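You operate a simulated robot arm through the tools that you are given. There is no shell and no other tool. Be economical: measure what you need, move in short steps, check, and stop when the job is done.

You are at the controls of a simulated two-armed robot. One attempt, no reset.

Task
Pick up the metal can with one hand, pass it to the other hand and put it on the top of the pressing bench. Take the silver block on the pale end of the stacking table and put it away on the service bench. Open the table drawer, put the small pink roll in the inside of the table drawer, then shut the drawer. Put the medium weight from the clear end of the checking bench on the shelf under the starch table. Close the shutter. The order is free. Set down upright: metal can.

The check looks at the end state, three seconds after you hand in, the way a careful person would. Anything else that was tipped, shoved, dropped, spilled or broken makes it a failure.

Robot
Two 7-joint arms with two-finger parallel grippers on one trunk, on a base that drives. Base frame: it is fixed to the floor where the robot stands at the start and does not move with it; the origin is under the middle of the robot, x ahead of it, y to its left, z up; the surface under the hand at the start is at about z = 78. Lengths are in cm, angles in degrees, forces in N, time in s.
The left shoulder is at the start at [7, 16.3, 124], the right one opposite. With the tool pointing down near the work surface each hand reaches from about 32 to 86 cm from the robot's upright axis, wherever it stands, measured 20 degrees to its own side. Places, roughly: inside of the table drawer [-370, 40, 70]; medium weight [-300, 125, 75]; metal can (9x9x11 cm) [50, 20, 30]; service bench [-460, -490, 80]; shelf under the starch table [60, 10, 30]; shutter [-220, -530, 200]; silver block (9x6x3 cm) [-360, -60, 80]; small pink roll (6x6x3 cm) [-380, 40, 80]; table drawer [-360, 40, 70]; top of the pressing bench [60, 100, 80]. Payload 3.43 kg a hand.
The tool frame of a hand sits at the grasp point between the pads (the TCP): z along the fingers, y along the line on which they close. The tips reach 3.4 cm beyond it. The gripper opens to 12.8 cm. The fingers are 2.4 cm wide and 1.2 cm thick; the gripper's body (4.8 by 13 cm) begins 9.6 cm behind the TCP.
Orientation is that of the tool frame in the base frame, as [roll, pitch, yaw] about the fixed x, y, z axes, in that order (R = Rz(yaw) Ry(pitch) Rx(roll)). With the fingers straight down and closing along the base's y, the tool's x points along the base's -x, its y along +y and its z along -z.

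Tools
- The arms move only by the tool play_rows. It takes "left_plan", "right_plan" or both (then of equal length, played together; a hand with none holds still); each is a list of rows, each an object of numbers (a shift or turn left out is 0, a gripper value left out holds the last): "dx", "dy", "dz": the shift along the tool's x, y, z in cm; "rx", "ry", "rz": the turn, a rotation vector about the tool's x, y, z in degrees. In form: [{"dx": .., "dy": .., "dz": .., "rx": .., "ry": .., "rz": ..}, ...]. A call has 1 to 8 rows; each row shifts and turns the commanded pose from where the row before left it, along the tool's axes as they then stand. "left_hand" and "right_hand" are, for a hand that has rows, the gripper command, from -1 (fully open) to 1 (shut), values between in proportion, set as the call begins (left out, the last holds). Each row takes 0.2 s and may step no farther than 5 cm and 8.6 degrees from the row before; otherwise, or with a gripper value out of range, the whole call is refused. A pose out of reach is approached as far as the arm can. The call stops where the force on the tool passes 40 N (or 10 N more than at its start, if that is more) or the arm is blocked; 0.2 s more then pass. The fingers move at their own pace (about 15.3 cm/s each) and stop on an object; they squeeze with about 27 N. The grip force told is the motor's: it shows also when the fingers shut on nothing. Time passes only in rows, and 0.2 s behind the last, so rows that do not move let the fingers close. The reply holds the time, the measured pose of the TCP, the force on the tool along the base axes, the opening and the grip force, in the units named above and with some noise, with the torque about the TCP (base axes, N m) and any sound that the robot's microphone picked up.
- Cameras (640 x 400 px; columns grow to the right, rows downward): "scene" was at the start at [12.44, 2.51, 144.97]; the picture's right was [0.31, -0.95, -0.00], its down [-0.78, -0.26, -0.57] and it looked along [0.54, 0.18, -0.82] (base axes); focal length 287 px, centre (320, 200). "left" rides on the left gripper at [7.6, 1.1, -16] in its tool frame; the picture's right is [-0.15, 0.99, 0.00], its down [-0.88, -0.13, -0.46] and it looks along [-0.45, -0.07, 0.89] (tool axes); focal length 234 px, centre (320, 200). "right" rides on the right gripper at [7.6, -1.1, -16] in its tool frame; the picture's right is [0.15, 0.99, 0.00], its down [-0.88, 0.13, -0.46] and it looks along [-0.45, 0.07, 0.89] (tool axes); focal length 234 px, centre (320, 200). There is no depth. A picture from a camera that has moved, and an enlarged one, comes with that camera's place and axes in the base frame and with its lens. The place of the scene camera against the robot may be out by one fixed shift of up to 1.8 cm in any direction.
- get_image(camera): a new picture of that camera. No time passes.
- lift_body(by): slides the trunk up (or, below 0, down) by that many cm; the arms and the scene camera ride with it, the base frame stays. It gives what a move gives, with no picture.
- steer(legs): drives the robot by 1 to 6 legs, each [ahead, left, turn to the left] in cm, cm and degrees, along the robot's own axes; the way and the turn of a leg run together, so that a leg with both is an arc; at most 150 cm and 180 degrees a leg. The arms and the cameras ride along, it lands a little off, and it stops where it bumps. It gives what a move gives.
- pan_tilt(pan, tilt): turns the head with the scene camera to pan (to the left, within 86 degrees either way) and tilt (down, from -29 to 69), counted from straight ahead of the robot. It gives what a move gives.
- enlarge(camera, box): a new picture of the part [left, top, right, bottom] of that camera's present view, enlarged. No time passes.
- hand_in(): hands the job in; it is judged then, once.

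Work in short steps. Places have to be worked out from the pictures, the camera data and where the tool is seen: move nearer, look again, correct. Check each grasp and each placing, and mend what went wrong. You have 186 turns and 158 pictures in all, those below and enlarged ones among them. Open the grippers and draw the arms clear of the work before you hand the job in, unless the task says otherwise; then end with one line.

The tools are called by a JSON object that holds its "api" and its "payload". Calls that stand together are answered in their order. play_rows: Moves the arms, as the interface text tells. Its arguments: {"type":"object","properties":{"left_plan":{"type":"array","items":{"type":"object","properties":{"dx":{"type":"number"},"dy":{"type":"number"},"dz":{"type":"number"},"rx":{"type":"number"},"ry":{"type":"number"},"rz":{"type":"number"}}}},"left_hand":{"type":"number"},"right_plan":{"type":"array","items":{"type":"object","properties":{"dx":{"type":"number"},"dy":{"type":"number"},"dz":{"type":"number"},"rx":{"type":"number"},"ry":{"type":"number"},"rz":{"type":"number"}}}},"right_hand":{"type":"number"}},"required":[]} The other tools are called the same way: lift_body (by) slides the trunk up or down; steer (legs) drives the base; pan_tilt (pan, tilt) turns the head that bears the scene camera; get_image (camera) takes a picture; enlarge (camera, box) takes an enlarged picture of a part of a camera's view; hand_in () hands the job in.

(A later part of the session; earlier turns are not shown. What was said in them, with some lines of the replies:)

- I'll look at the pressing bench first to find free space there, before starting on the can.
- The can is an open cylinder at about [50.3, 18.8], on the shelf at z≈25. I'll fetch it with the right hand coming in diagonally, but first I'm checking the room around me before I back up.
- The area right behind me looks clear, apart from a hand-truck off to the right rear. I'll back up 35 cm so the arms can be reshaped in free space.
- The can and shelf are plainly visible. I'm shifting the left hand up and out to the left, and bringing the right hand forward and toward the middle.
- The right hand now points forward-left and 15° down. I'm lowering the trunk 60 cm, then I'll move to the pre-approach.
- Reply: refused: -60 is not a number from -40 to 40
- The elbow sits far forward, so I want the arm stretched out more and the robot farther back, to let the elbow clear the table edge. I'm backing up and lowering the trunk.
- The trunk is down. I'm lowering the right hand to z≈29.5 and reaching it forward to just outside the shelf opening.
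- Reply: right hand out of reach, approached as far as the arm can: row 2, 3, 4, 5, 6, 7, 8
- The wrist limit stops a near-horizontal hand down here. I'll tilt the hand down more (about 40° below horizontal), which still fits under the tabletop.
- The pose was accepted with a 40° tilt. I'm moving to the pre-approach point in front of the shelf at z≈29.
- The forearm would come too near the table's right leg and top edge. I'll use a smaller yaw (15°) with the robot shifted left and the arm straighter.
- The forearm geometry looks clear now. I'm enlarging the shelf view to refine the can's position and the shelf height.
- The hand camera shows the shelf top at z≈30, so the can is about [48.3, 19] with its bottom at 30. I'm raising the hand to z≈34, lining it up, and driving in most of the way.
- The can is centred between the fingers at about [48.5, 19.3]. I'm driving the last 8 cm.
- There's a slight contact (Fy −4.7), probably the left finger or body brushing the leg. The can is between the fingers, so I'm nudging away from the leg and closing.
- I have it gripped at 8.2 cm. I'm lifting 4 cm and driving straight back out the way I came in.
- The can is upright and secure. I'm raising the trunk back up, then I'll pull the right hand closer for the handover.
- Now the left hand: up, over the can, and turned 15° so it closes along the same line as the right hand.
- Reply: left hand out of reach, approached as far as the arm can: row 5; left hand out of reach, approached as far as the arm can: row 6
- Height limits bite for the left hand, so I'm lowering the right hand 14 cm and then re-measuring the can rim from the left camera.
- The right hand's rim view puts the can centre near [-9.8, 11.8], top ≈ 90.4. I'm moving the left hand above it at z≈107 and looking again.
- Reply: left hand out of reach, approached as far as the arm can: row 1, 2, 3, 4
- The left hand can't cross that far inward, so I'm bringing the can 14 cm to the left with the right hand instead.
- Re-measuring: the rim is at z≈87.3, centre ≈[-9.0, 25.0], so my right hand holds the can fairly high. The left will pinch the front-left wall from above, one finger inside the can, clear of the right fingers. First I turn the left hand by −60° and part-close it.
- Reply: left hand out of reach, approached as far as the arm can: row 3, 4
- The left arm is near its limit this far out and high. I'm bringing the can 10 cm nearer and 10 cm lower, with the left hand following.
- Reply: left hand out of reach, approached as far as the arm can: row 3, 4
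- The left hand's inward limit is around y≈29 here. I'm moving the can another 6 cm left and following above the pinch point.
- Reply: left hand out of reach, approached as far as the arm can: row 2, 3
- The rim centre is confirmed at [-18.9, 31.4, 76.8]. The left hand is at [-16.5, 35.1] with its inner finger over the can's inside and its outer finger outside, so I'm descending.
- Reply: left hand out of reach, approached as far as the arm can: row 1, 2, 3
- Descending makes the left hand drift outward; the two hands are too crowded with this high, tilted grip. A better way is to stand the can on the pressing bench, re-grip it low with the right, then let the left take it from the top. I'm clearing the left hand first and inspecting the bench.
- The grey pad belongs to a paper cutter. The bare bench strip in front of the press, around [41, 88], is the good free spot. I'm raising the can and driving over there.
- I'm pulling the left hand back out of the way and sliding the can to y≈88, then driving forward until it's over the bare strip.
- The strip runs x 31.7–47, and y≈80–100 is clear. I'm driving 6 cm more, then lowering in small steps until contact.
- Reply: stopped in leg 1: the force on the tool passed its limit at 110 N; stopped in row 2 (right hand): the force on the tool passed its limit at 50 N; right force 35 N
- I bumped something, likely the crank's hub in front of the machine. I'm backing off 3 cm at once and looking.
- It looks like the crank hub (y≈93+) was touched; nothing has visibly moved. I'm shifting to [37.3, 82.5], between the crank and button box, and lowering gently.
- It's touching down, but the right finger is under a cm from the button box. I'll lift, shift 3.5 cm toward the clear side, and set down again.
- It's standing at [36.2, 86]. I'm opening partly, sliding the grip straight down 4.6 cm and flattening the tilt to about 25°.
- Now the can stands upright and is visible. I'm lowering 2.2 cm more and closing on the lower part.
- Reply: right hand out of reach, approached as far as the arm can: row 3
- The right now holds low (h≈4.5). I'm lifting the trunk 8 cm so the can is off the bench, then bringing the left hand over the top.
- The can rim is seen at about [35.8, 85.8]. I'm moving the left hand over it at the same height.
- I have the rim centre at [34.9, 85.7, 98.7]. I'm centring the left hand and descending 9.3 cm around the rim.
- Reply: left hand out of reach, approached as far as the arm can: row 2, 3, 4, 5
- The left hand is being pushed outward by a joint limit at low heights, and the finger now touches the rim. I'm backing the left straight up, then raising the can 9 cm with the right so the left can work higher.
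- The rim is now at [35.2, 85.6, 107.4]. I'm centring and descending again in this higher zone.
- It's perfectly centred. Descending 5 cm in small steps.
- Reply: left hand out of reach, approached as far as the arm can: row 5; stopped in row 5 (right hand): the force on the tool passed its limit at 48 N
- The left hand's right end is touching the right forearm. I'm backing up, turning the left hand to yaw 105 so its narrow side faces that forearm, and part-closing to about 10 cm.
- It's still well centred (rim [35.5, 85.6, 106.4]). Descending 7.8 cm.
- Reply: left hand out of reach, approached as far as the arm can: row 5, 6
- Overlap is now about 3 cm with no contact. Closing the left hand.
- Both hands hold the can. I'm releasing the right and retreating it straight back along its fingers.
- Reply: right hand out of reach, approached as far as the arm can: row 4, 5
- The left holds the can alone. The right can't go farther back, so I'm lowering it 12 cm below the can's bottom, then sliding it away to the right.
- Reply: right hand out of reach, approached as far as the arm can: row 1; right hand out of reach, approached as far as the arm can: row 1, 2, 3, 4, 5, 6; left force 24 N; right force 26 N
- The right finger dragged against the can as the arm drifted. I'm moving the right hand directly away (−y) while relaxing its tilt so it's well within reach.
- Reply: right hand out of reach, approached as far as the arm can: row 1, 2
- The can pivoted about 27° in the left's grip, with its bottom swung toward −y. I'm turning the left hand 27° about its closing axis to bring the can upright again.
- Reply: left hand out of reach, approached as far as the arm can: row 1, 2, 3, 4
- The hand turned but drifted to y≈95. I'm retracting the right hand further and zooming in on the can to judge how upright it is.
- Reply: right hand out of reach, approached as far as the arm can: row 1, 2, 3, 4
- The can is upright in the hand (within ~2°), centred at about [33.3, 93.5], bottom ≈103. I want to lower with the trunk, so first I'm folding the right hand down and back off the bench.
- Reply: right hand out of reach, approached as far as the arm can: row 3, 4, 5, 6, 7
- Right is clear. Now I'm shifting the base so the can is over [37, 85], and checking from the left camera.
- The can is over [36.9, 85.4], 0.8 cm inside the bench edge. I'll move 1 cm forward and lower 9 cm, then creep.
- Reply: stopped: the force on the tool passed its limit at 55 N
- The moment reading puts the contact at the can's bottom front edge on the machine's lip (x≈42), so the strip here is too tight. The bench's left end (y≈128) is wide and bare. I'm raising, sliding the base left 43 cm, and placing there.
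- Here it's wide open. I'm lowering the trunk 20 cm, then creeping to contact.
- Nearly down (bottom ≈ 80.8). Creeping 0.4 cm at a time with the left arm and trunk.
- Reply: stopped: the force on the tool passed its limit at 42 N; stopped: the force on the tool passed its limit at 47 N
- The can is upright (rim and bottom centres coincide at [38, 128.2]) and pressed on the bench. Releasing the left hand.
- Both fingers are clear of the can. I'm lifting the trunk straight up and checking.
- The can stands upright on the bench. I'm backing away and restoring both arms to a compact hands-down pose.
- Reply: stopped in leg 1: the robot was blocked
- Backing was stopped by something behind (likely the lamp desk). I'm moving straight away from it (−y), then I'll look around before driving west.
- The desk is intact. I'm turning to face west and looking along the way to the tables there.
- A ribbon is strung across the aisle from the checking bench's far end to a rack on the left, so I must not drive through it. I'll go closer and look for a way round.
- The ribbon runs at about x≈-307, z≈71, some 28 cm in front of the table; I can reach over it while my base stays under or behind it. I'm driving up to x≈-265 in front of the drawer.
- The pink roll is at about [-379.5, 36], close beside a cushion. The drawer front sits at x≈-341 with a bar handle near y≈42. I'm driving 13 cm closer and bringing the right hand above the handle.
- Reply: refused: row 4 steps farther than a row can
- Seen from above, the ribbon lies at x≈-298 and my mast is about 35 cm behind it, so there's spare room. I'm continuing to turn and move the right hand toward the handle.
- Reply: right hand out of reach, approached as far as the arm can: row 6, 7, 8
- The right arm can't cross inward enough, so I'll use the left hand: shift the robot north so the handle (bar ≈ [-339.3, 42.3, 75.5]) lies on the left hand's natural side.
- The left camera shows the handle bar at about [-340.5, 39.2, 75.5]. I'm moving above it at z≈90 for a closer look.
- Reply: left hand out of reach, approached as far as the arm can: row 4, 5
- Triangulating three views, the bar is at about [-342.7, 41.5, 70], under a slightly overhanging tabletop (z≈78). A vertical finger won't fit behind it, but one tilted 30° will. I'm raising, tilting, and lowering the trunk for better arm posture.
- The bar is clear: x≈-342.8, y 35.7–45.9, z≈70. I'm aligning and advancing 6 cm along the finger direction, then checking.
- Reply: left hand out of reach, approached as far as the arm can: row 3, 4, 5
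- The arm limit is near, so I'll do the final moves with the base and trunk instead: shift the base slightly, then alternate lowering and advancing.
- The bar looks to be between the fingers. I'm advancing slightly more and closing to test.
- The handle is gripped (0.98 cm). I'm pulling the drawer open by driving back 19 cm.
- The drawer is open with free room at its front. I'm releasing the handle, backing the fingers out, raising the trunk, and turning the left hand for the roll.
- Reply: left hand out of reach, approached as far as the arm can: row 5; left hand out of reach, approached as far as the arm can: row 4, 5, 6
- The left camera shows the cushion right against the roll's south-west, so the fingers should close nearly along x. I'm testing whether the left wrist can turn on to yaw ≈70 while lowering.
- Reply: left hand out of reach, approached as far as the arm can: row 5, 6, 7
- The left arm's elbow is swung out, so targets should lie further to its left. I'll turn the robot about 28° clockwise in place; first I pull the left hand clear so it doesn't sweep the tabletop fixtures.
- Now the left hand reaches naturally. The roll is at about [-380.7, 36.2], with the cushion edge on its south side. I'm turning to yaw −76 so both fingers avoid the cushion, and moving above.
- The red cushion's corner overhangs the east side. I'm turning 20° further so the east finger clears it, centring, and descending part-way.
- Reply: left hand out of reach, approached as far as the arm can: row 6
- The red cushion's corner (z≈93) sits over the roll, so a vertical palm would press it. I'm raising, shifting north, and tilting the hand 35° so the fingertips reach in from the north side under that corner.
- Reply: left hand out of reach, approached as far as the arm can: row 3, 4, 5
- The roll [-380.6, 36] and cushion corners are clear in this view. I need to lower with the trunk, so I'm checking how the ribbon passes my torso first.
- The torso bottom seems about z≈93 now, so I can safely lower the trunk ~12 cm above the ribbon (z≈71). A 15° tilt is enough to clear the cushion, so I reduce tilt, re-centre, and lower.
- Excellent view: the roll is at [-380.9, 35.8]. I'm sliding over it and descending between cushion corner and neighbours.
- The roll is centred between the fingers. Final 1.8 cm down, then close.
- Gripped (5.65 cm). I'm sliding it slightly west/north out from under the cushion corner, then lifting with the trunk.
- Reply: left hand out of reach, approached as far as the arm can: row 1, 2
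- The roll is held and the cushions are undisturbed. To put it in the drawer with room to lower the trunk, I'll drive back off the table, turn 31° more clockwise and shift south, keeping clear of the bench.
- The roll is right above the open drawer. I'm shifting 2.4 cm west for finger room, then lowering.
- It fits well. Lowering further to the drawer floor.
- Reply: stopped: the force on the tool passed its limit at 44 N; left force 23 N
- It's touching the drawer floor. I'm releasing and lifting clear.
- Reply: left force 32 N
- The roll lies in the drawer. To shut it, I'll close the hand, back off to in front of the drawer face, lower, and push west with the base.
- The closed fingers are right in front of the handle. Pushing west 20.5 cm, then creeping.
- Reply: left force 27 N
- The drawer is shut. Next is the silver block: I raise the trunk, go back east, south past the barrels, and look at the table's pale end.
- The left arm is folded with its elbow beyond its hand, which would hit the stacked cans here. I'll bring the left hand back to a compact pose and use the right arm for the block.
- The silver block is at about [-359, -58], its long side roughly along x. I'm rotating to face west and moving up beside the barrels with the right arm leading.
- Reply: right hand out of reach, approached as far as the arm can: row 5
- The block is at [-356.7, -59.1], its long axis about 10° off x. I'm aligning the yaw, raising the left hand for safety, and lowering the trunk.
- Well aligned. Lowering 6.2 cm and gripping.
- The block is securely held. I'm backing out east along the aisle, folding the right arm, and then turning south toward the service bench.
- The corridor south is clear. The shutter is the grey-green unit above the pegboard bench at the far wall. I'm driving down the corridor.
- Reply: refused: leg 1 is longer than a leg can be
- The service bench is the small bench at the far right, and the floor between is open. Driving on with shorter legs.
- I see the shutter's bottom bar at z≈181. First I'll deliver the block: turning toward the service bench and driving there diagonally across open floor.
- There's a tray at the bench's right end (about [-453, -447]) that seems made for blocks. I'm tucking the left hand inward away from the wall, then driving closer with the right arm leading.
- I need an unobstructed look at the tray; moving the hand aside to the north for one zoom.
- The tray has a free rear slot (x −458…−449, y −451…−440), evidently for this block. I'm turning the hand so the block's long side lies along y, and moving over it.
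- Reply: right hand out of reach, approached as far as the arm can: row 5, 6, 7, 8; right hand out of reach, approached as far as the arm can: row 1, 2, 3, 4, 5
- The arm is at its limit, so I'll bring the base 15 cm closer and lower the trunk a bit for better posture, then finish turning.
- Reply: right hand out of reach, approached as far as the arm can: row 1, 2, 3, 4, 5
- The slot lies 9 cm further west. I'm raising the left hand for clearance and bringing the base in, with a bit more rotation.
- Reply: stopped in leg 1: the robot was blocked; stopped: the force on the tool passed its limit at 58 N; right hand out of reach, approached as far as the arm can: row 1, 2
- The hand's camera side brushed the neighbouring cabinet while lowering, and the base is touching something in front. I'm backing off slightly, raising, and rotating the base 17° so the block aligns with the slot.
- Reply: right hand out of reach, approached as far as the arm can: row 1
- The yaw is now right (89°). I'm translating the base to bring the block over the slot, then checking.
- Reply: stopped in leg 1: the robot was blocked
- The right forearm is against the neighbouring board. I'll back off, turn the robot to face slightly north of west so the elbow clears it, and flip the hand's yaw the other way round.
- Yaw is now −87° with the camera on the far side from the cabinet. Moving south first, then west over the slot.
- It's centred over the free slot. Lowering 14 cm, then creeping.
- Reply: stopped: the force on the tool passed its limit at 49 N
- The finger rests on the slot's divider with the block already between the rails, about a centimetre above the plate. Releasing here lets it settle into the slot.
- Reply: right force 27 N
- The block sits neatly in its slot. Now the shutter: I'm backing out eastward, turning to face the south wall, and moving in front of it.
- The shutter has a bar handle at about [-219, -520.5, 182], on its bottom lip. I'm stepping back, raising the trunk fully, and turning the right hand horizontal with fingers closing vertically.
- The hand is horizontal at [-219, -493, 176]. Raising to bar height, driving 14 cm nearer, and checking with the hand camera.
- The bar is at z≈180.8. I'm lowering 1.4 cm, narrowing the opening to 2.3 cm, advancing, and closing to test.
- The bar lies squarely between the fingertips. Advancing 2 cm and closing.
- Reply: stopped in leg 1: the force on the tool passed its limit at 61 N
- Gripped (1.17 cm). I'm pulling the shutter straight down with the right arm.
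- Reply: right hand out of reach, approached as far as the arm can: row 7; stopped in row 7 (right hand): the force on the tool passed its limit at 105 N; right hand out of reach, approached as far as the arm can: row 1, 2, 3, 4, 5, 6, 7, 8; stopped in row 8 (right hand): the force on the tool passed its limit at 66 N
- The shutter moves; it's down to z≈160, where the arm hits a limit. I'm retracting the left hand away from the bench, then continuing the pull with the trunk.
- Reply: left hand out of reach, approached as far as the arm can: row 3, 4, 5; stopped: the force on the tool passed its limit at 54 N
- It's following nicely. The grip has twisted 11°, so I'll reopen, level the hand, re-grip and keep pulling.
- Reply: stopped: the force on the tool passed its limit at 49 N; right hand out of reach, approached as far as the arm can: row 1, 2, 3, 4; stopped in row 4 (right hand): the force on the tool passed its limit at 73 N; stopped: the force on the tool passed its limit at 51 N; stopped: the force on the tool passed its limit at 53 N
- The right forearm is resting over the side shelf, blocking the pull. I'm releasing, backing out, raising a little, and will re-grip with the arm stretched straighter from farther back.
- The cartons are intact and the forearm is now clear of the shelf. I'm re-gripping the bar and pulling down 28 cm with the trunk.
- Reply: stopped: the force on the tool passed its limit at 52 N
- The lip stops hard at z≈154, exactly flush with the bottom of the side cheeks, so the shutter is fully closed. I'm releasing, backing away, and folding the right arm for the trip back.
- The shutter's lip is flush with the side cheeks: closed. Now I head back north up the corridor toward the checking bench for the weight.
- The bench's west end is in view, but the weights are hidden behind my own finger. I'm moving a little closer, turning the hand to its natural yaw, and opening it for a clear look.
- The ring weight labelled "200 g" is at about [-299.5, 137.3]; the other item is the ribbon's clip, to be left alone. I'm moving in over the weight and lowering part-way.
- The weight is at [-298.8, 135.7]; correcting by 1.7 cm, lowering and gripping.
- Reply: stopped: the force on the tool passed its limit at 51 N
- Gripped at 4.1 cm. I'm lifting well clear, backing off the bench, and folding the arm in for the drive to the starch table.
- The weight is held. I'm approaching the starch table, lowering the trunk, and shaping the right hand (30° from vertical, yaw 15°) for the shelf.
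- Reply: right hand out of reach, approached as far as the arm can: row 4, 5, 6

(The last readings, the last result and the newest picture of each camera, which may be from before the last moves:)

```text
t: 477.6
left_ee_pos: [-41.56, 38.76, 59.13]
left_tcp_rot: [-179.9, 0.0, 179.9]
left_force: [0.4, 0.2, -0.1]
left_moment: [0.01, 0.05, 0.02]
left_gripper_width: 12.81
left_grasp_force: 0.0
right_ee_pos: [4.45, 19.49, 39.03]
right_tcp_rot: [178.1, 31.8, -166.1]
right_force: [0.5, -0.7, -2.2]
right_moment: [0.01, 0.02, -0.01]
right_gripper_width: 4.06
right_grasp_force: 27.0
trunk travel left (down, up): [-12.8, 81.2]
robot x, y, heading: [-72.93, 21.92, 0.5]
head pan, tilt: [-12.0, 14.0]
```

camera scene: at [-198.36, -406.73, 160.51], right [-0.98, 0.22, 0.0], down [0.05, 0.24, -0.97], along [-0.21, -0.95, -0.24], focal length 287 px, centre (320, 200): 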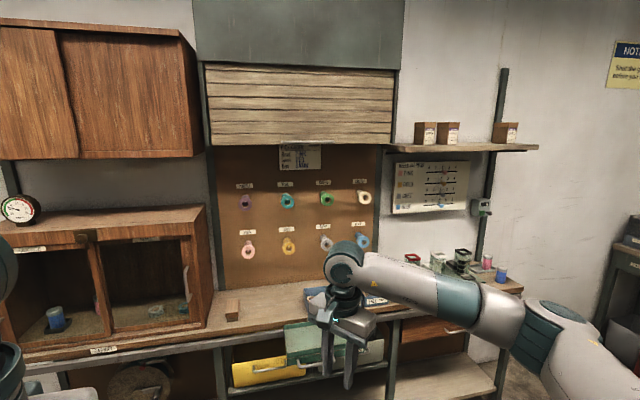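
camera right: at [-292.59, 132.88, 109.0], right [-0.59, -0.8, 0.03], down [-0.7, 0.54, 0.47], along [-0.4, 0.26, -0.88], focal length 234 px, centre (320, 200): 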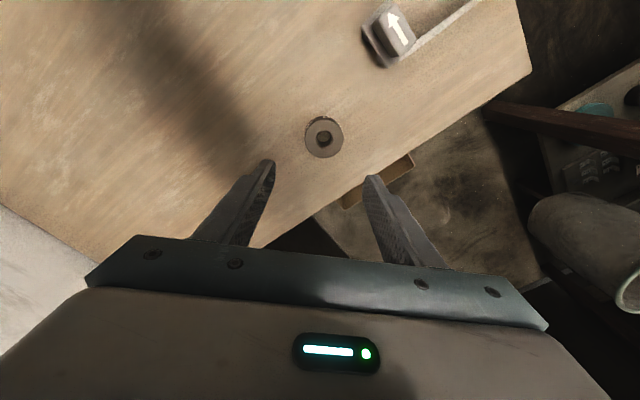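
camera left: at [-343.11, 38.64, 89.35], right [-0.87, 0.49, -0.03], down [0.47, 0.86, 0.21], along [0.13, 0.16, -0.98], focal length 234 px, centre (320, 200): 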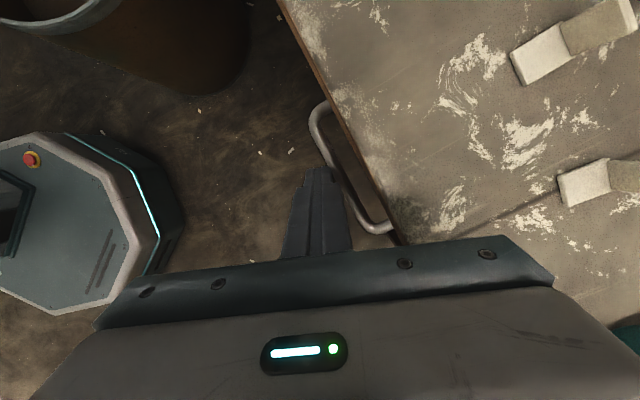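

The right hand is low at [4.5, 19.5, 39]. I'm driving toward the shelf opening and stopping short for a check.

{"api": "steer", "payload": {"legs": [[24, -4, 0]]}}

{"api": "pan_tilt", "payload": {"pan": 0, "tilt": 40}}

{"api": "get_image", "payload": {"camera": "scene"}}

```text
t: 479.4
left_ee_pos: [-17.57, 34.8, 59.22]
left_tcp_rot: [-179.9, -0.2, 180.0]
left_force: [0.0, 0.8, 0.5]
left_moment: [-0.04, 0.0, 0.0]
left_gripper_width: 12.78
left_grasp_force: 0.0
right_ee_pos: [28.54, 15.71, 39.05]
right_tcp_rot: [178.1, 31.7, -166.1]
right_force: [0.2, 0.1, -2.8]
right_moment: [0.02, 0.0, 0.0]
right_gripper_width: 4.07
right_grasp_force: 26.8
trunk travel left (down, up): [-12.8, 81.2]
robot x, y, heading: [-48.77, 18.33, -0.0]
head pan, tilt: [-12.0, 14.0]
```

```text
t: 480.3
left_ee_pos: [-17.54, 34.94, 59.22]
left_tcp_rot: [-180.0, -0.1, 180.0]
left_force: [-0.4, -0.3, 0.1]
left_moment: [-0.02, -0.01, -0.02]
left_gripper_width: 12.81
left_grasp_force: 0.0
right_ee_pos: [28.51, 15.77, 38.96]
right_tcp_rot: [178.1, 31.8, -166.0]
right_force: [0.3, -0.8, -1.1]
right_moment: [0.0, 0.02, -0.01]
right_gripper_width: 4.06
right_grasp_force: 26.7
trunk travel left (down, up): [-12.8, 81.2]
robot x, y, heading: [-48.32, 18.07, 0.4]
head pan, tilt: [0.0, 40.0]
```

```text
2 pictures are left
camera scene: at [-34.61, 18.59, 87.79], right [0.01, -1.0, 0.0], down [-0.64, 0.0, -0.77], along [0.77, 0.0, -0.64], focal length 287 px, centre (320, 200)
```

scene: 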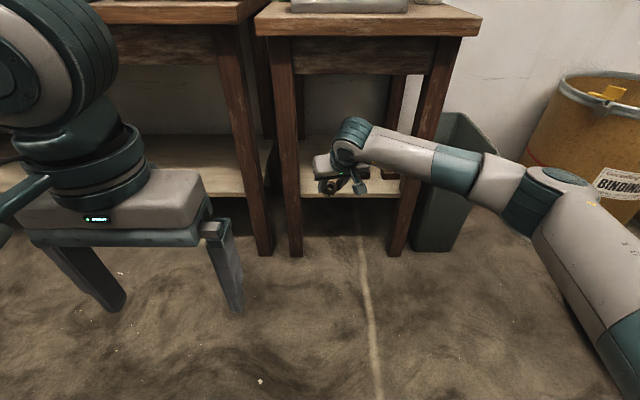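

Clearances look good. Driving in the last 13.5 cm and lowering the weight to the shelf.

{"api": "steer", "payload": {"legs": [[13.6, 0, 0]]}}

{"api": "play_rows", "payload": {"right_plan": [{"dx": 1.05, "dz": 1.7}, {"dx": 1.05, "dz": 1.7}, {"dx": 0.79, "dz": 1.27}, {"dx": 0.26, "dz": 0.43}]}}

{"api": "get_image", "payload": {"camera": "right"}}

```text
t: 481.6
left_ee_pos: [-4.0, 34.97, 59.3]
left_tcp_rot: [-179.9, -0.1, -179.9]
left_force: [0.3, -0.5, -0.3]
left_moment: [-0.06, 0.01, 0.03]
left_gripper_width: 12.8
left_grasp_force: 0.1
right_ee_pos: [42.17, 15.8, 38.97]
right_tcp_rot: [178.1, 31.6, -166.0]
right_force: [0.1, -0.5, -2.7]
right_moment: [-0.01, 0.02, 0.04]
right_gripper_width: 4.08
right_grasp_force: 26.9
trunk travel left (down, up): [-12.8, 81.2]
robot x, y, heading: [-35.08, 18.16, 0.4]
head pan, tilt: [0.0, 40.0]
```

```text
t: 482.6
left_ee_pos: [-4.08, 35.01, 59.31]
left_tcp_rot: [-179.9, 0.0, 180.0]
left_force: [0.6, 0.0, 0.4]
left_moment: [-0.02, 0.0, -0.04]
left_gripper_width: 12.81
left_grasp_force: 0.1
right_ee_pos: [42.21, 15.94, 33.56]
right_tcp_rot: [178.3, 32.1, -166.0]
right_force: [3.2, -3.8, 22.3]
right_moment: [-0.44, -0.19, -0.01]
right_gripper_width: 3.85
right_grasp_force: 27.0
trunk travel left (down, up): [-12.8, 81.2]
robot x, y, heading: [-35.37, 18.33, 0.4]
head pan, tilt: [0.0, 40.0]
```

```text
1 pictures are left
camera right: at [28.21, 10.68, 42.91], right [-0.37, 0.93, -0.05], down [0.46, 0.23, 0.86], along [0.81, 0.3, -0.51], focal length 234 px, centre (320, 200)
```

right: 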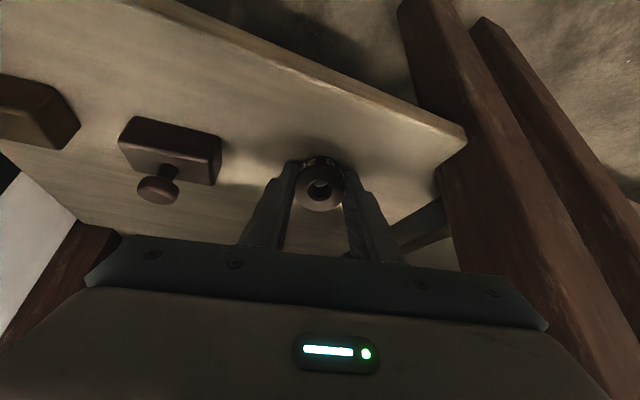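

The weight touches the shelf. I'm easing off the pressure slightly and opening the fingers, then withdrawing along the finger axis.

{"api": "play_rows", "payload": {"right_plan": [{"dx": -0.2, "dz": -0.3}, {}]}}

{"api": "play_rows", "payload": {"right_plan": [{}, {}, {}, {"dz": -0.5}, {"dz": -1.5}, {"dz": -2.5}, {"dz": -3}], "right_hand": 0.0}}

{"api": "steer", "payload": {"legs": [[-28, 0, 0]]}}

{"api": "get_image", "payload": {"camera": "scene"}}

```text
t: 483.2
left_ee_pos: [-4.18, 35.15, 59.35]
left_tcp_rot: [-180.0, 0.0, -179.9]
left_force: [-0.6, -0.1, 0.0]
left_moment: [0.01, 0.03, 0.01]
left_gripper_width: 12.84
left_grasp_force: 0.0
right_ee_pos: [41.97, 15.99, 33.61]
right_tcp_rot: [178.2, 31.9, -166.0]
right_force: [6.7, -2.3, 16.4]
right_moment: [-0.44, -0.4, 0.07]
right_gripper_width: 3.86
right_grasp_force: 27.0
trunk travel left (down, up): [-12.8, 81.2]
robot x, y, heading: [-35.23, 18.32, 0.5]
head pan, tilt: [0.0, 40.0]
```

```text
t: 484.8
left_ee_pos: [-4.06, 34.89, 59.26]
left_tcp_rot: [-179.9, 0.0, -179.8]
left_force: [0.5, -0.9, 0.4]
left_moment: [0.01, 0.01, 0.02]
left_gripper_width: 12.81
left_grasp_force: 0.2
right_ee_pos: [38.13, 14.75, 39.69]
right_tcp_rot: [178.2, 31.7, -165.9]
right_force: [-0.1, 0.1, -0.2]
right_moment: [-0.01, 0.03, 0.0]
right_gripper_width: 6.41
right_grasp_force: 0.0
trunk travel left (down, up): [-12.8, 81.2]
robot x, y, heading: [-35.32, 18.32, 0.4]
head pan, tilt: [0.0, 40.0]
```

```text
t: 486.8
left_ee_pos: [-32.19, 34.78, 59.18]
left_tcp_rot: [-179.9, -0.1, -179.8]
left_force: [0.2, 0.3, 1.3]
left_moment: [0.02, -0.03, 0.01]
left_gripper_width: 12.79
left_grasp_force: 0.1
right_ee_pos: [10.15, 14.74, 39.81]
right_tcp_rot: [178.2, 31.7, -165.9]
right_force: [-0.6, -0.3, 0.3]
right_moment: [-0.02, -0.02, -0.02]
right_gripper_width: 6.42
right_grasp_force: 0.1
trunk travel left (down, up): [-12.8, 81.2]
robot x, y, heading: [-63.19, 17.78, 0.6]
head pan, tilt: [0.0, 40.0]
```

```text
0 pictures are left
camera scene: at [-49.14, 18.49, 87.79], right [0.01, -1.0, 0.0], down [-0.64, -0.01, -0.77], along [0.77, 0.01, -0.64], focal length 287 px, centre (320, 200)
```

scene: 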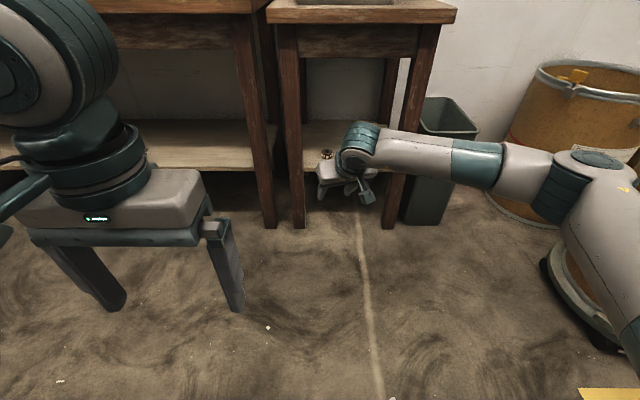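

The ring weight stands flat on the shelf. I'm opening both grippers fully and backing clear before handing in.

{"api": "play_rows", "payload": {"right_plan": [{}, {}], "left_plan": [{}, {}], "right_hand": -1, "left_hand": -1}}

{"api": "steer", "payload": {"legs": [[-12, 0, 0]]}}

{"api": "hand_in", "payload": {}}

```text
t: 487.4
left_ee_pos: [-32.16, 34.79, 59.26]
left_tcp_rot: [-180.0, 0.0, -179.8]
left_force: [0.3, 0.3, -1.0]
left_moment: [0.02, -0.01, 0.01]
left_gripper_width: 12.79
left_grasp_force: 0.0
right_ee_pos: [10.45, 14.69, 39.75]
right_tcp_rot: [178.1, 31.8, -165.8]
right_force: [-0.3, -0.6, 0.2]
right_moment: [0.01, 0.0, -0.01]
right_gripper_width: 12.79
right_grasp_force: 0.1
trunk travel left (down, up): [-12.8, 81.2]
robot x, y, heading: [-63.06, 18.0, 0.6]
head pan, tilt: [0.0, 40.0]
```

```text
t: 488.6
left_ee_pos: [-44.28, 34.58, 59.2]
left_tcp_rot: [-179.9, -0.1, -179.8]
left_force: [-0.3, 0.6, 0.6]
left_moment: [0.02, 0.01, 0.02]
left_gripper_width: 12.81
left_grasp_force: 0.1
right_ee_pos: [-1.84, 14.53, 39.76]
right_tcp_rot: [178.0, 31.8, -166.0]
right_force: [0.2, 0.2, -0.1]
right_moment: [0.0, -0.01, 0.04]
right_gripper_width: 12.82
right_grasp_force: 0.1
trunk travel left (down, up): [-12.8, 81.2]
robot x, y, heading: [-75.14, 18.23, 0.5]
head pan, tilt: [0.0, 40.0]
```

```text
The job is handed in.
```

I handed the job in with all five parts done: can passed over and upright on the pressing bench, block in the service-bench tray, roll in the shut drawer, 200 g ring weight on the starch-table shelf, shutter at its stop. I took that stop (z≈154, level with the side panels) to mean closed and the ring to be the medium weight, and neither is confirmed. Along the way I bumped the press, the service cabinet, and things behind or in front of the base; nothing looked moved, but I didn't check every spot.
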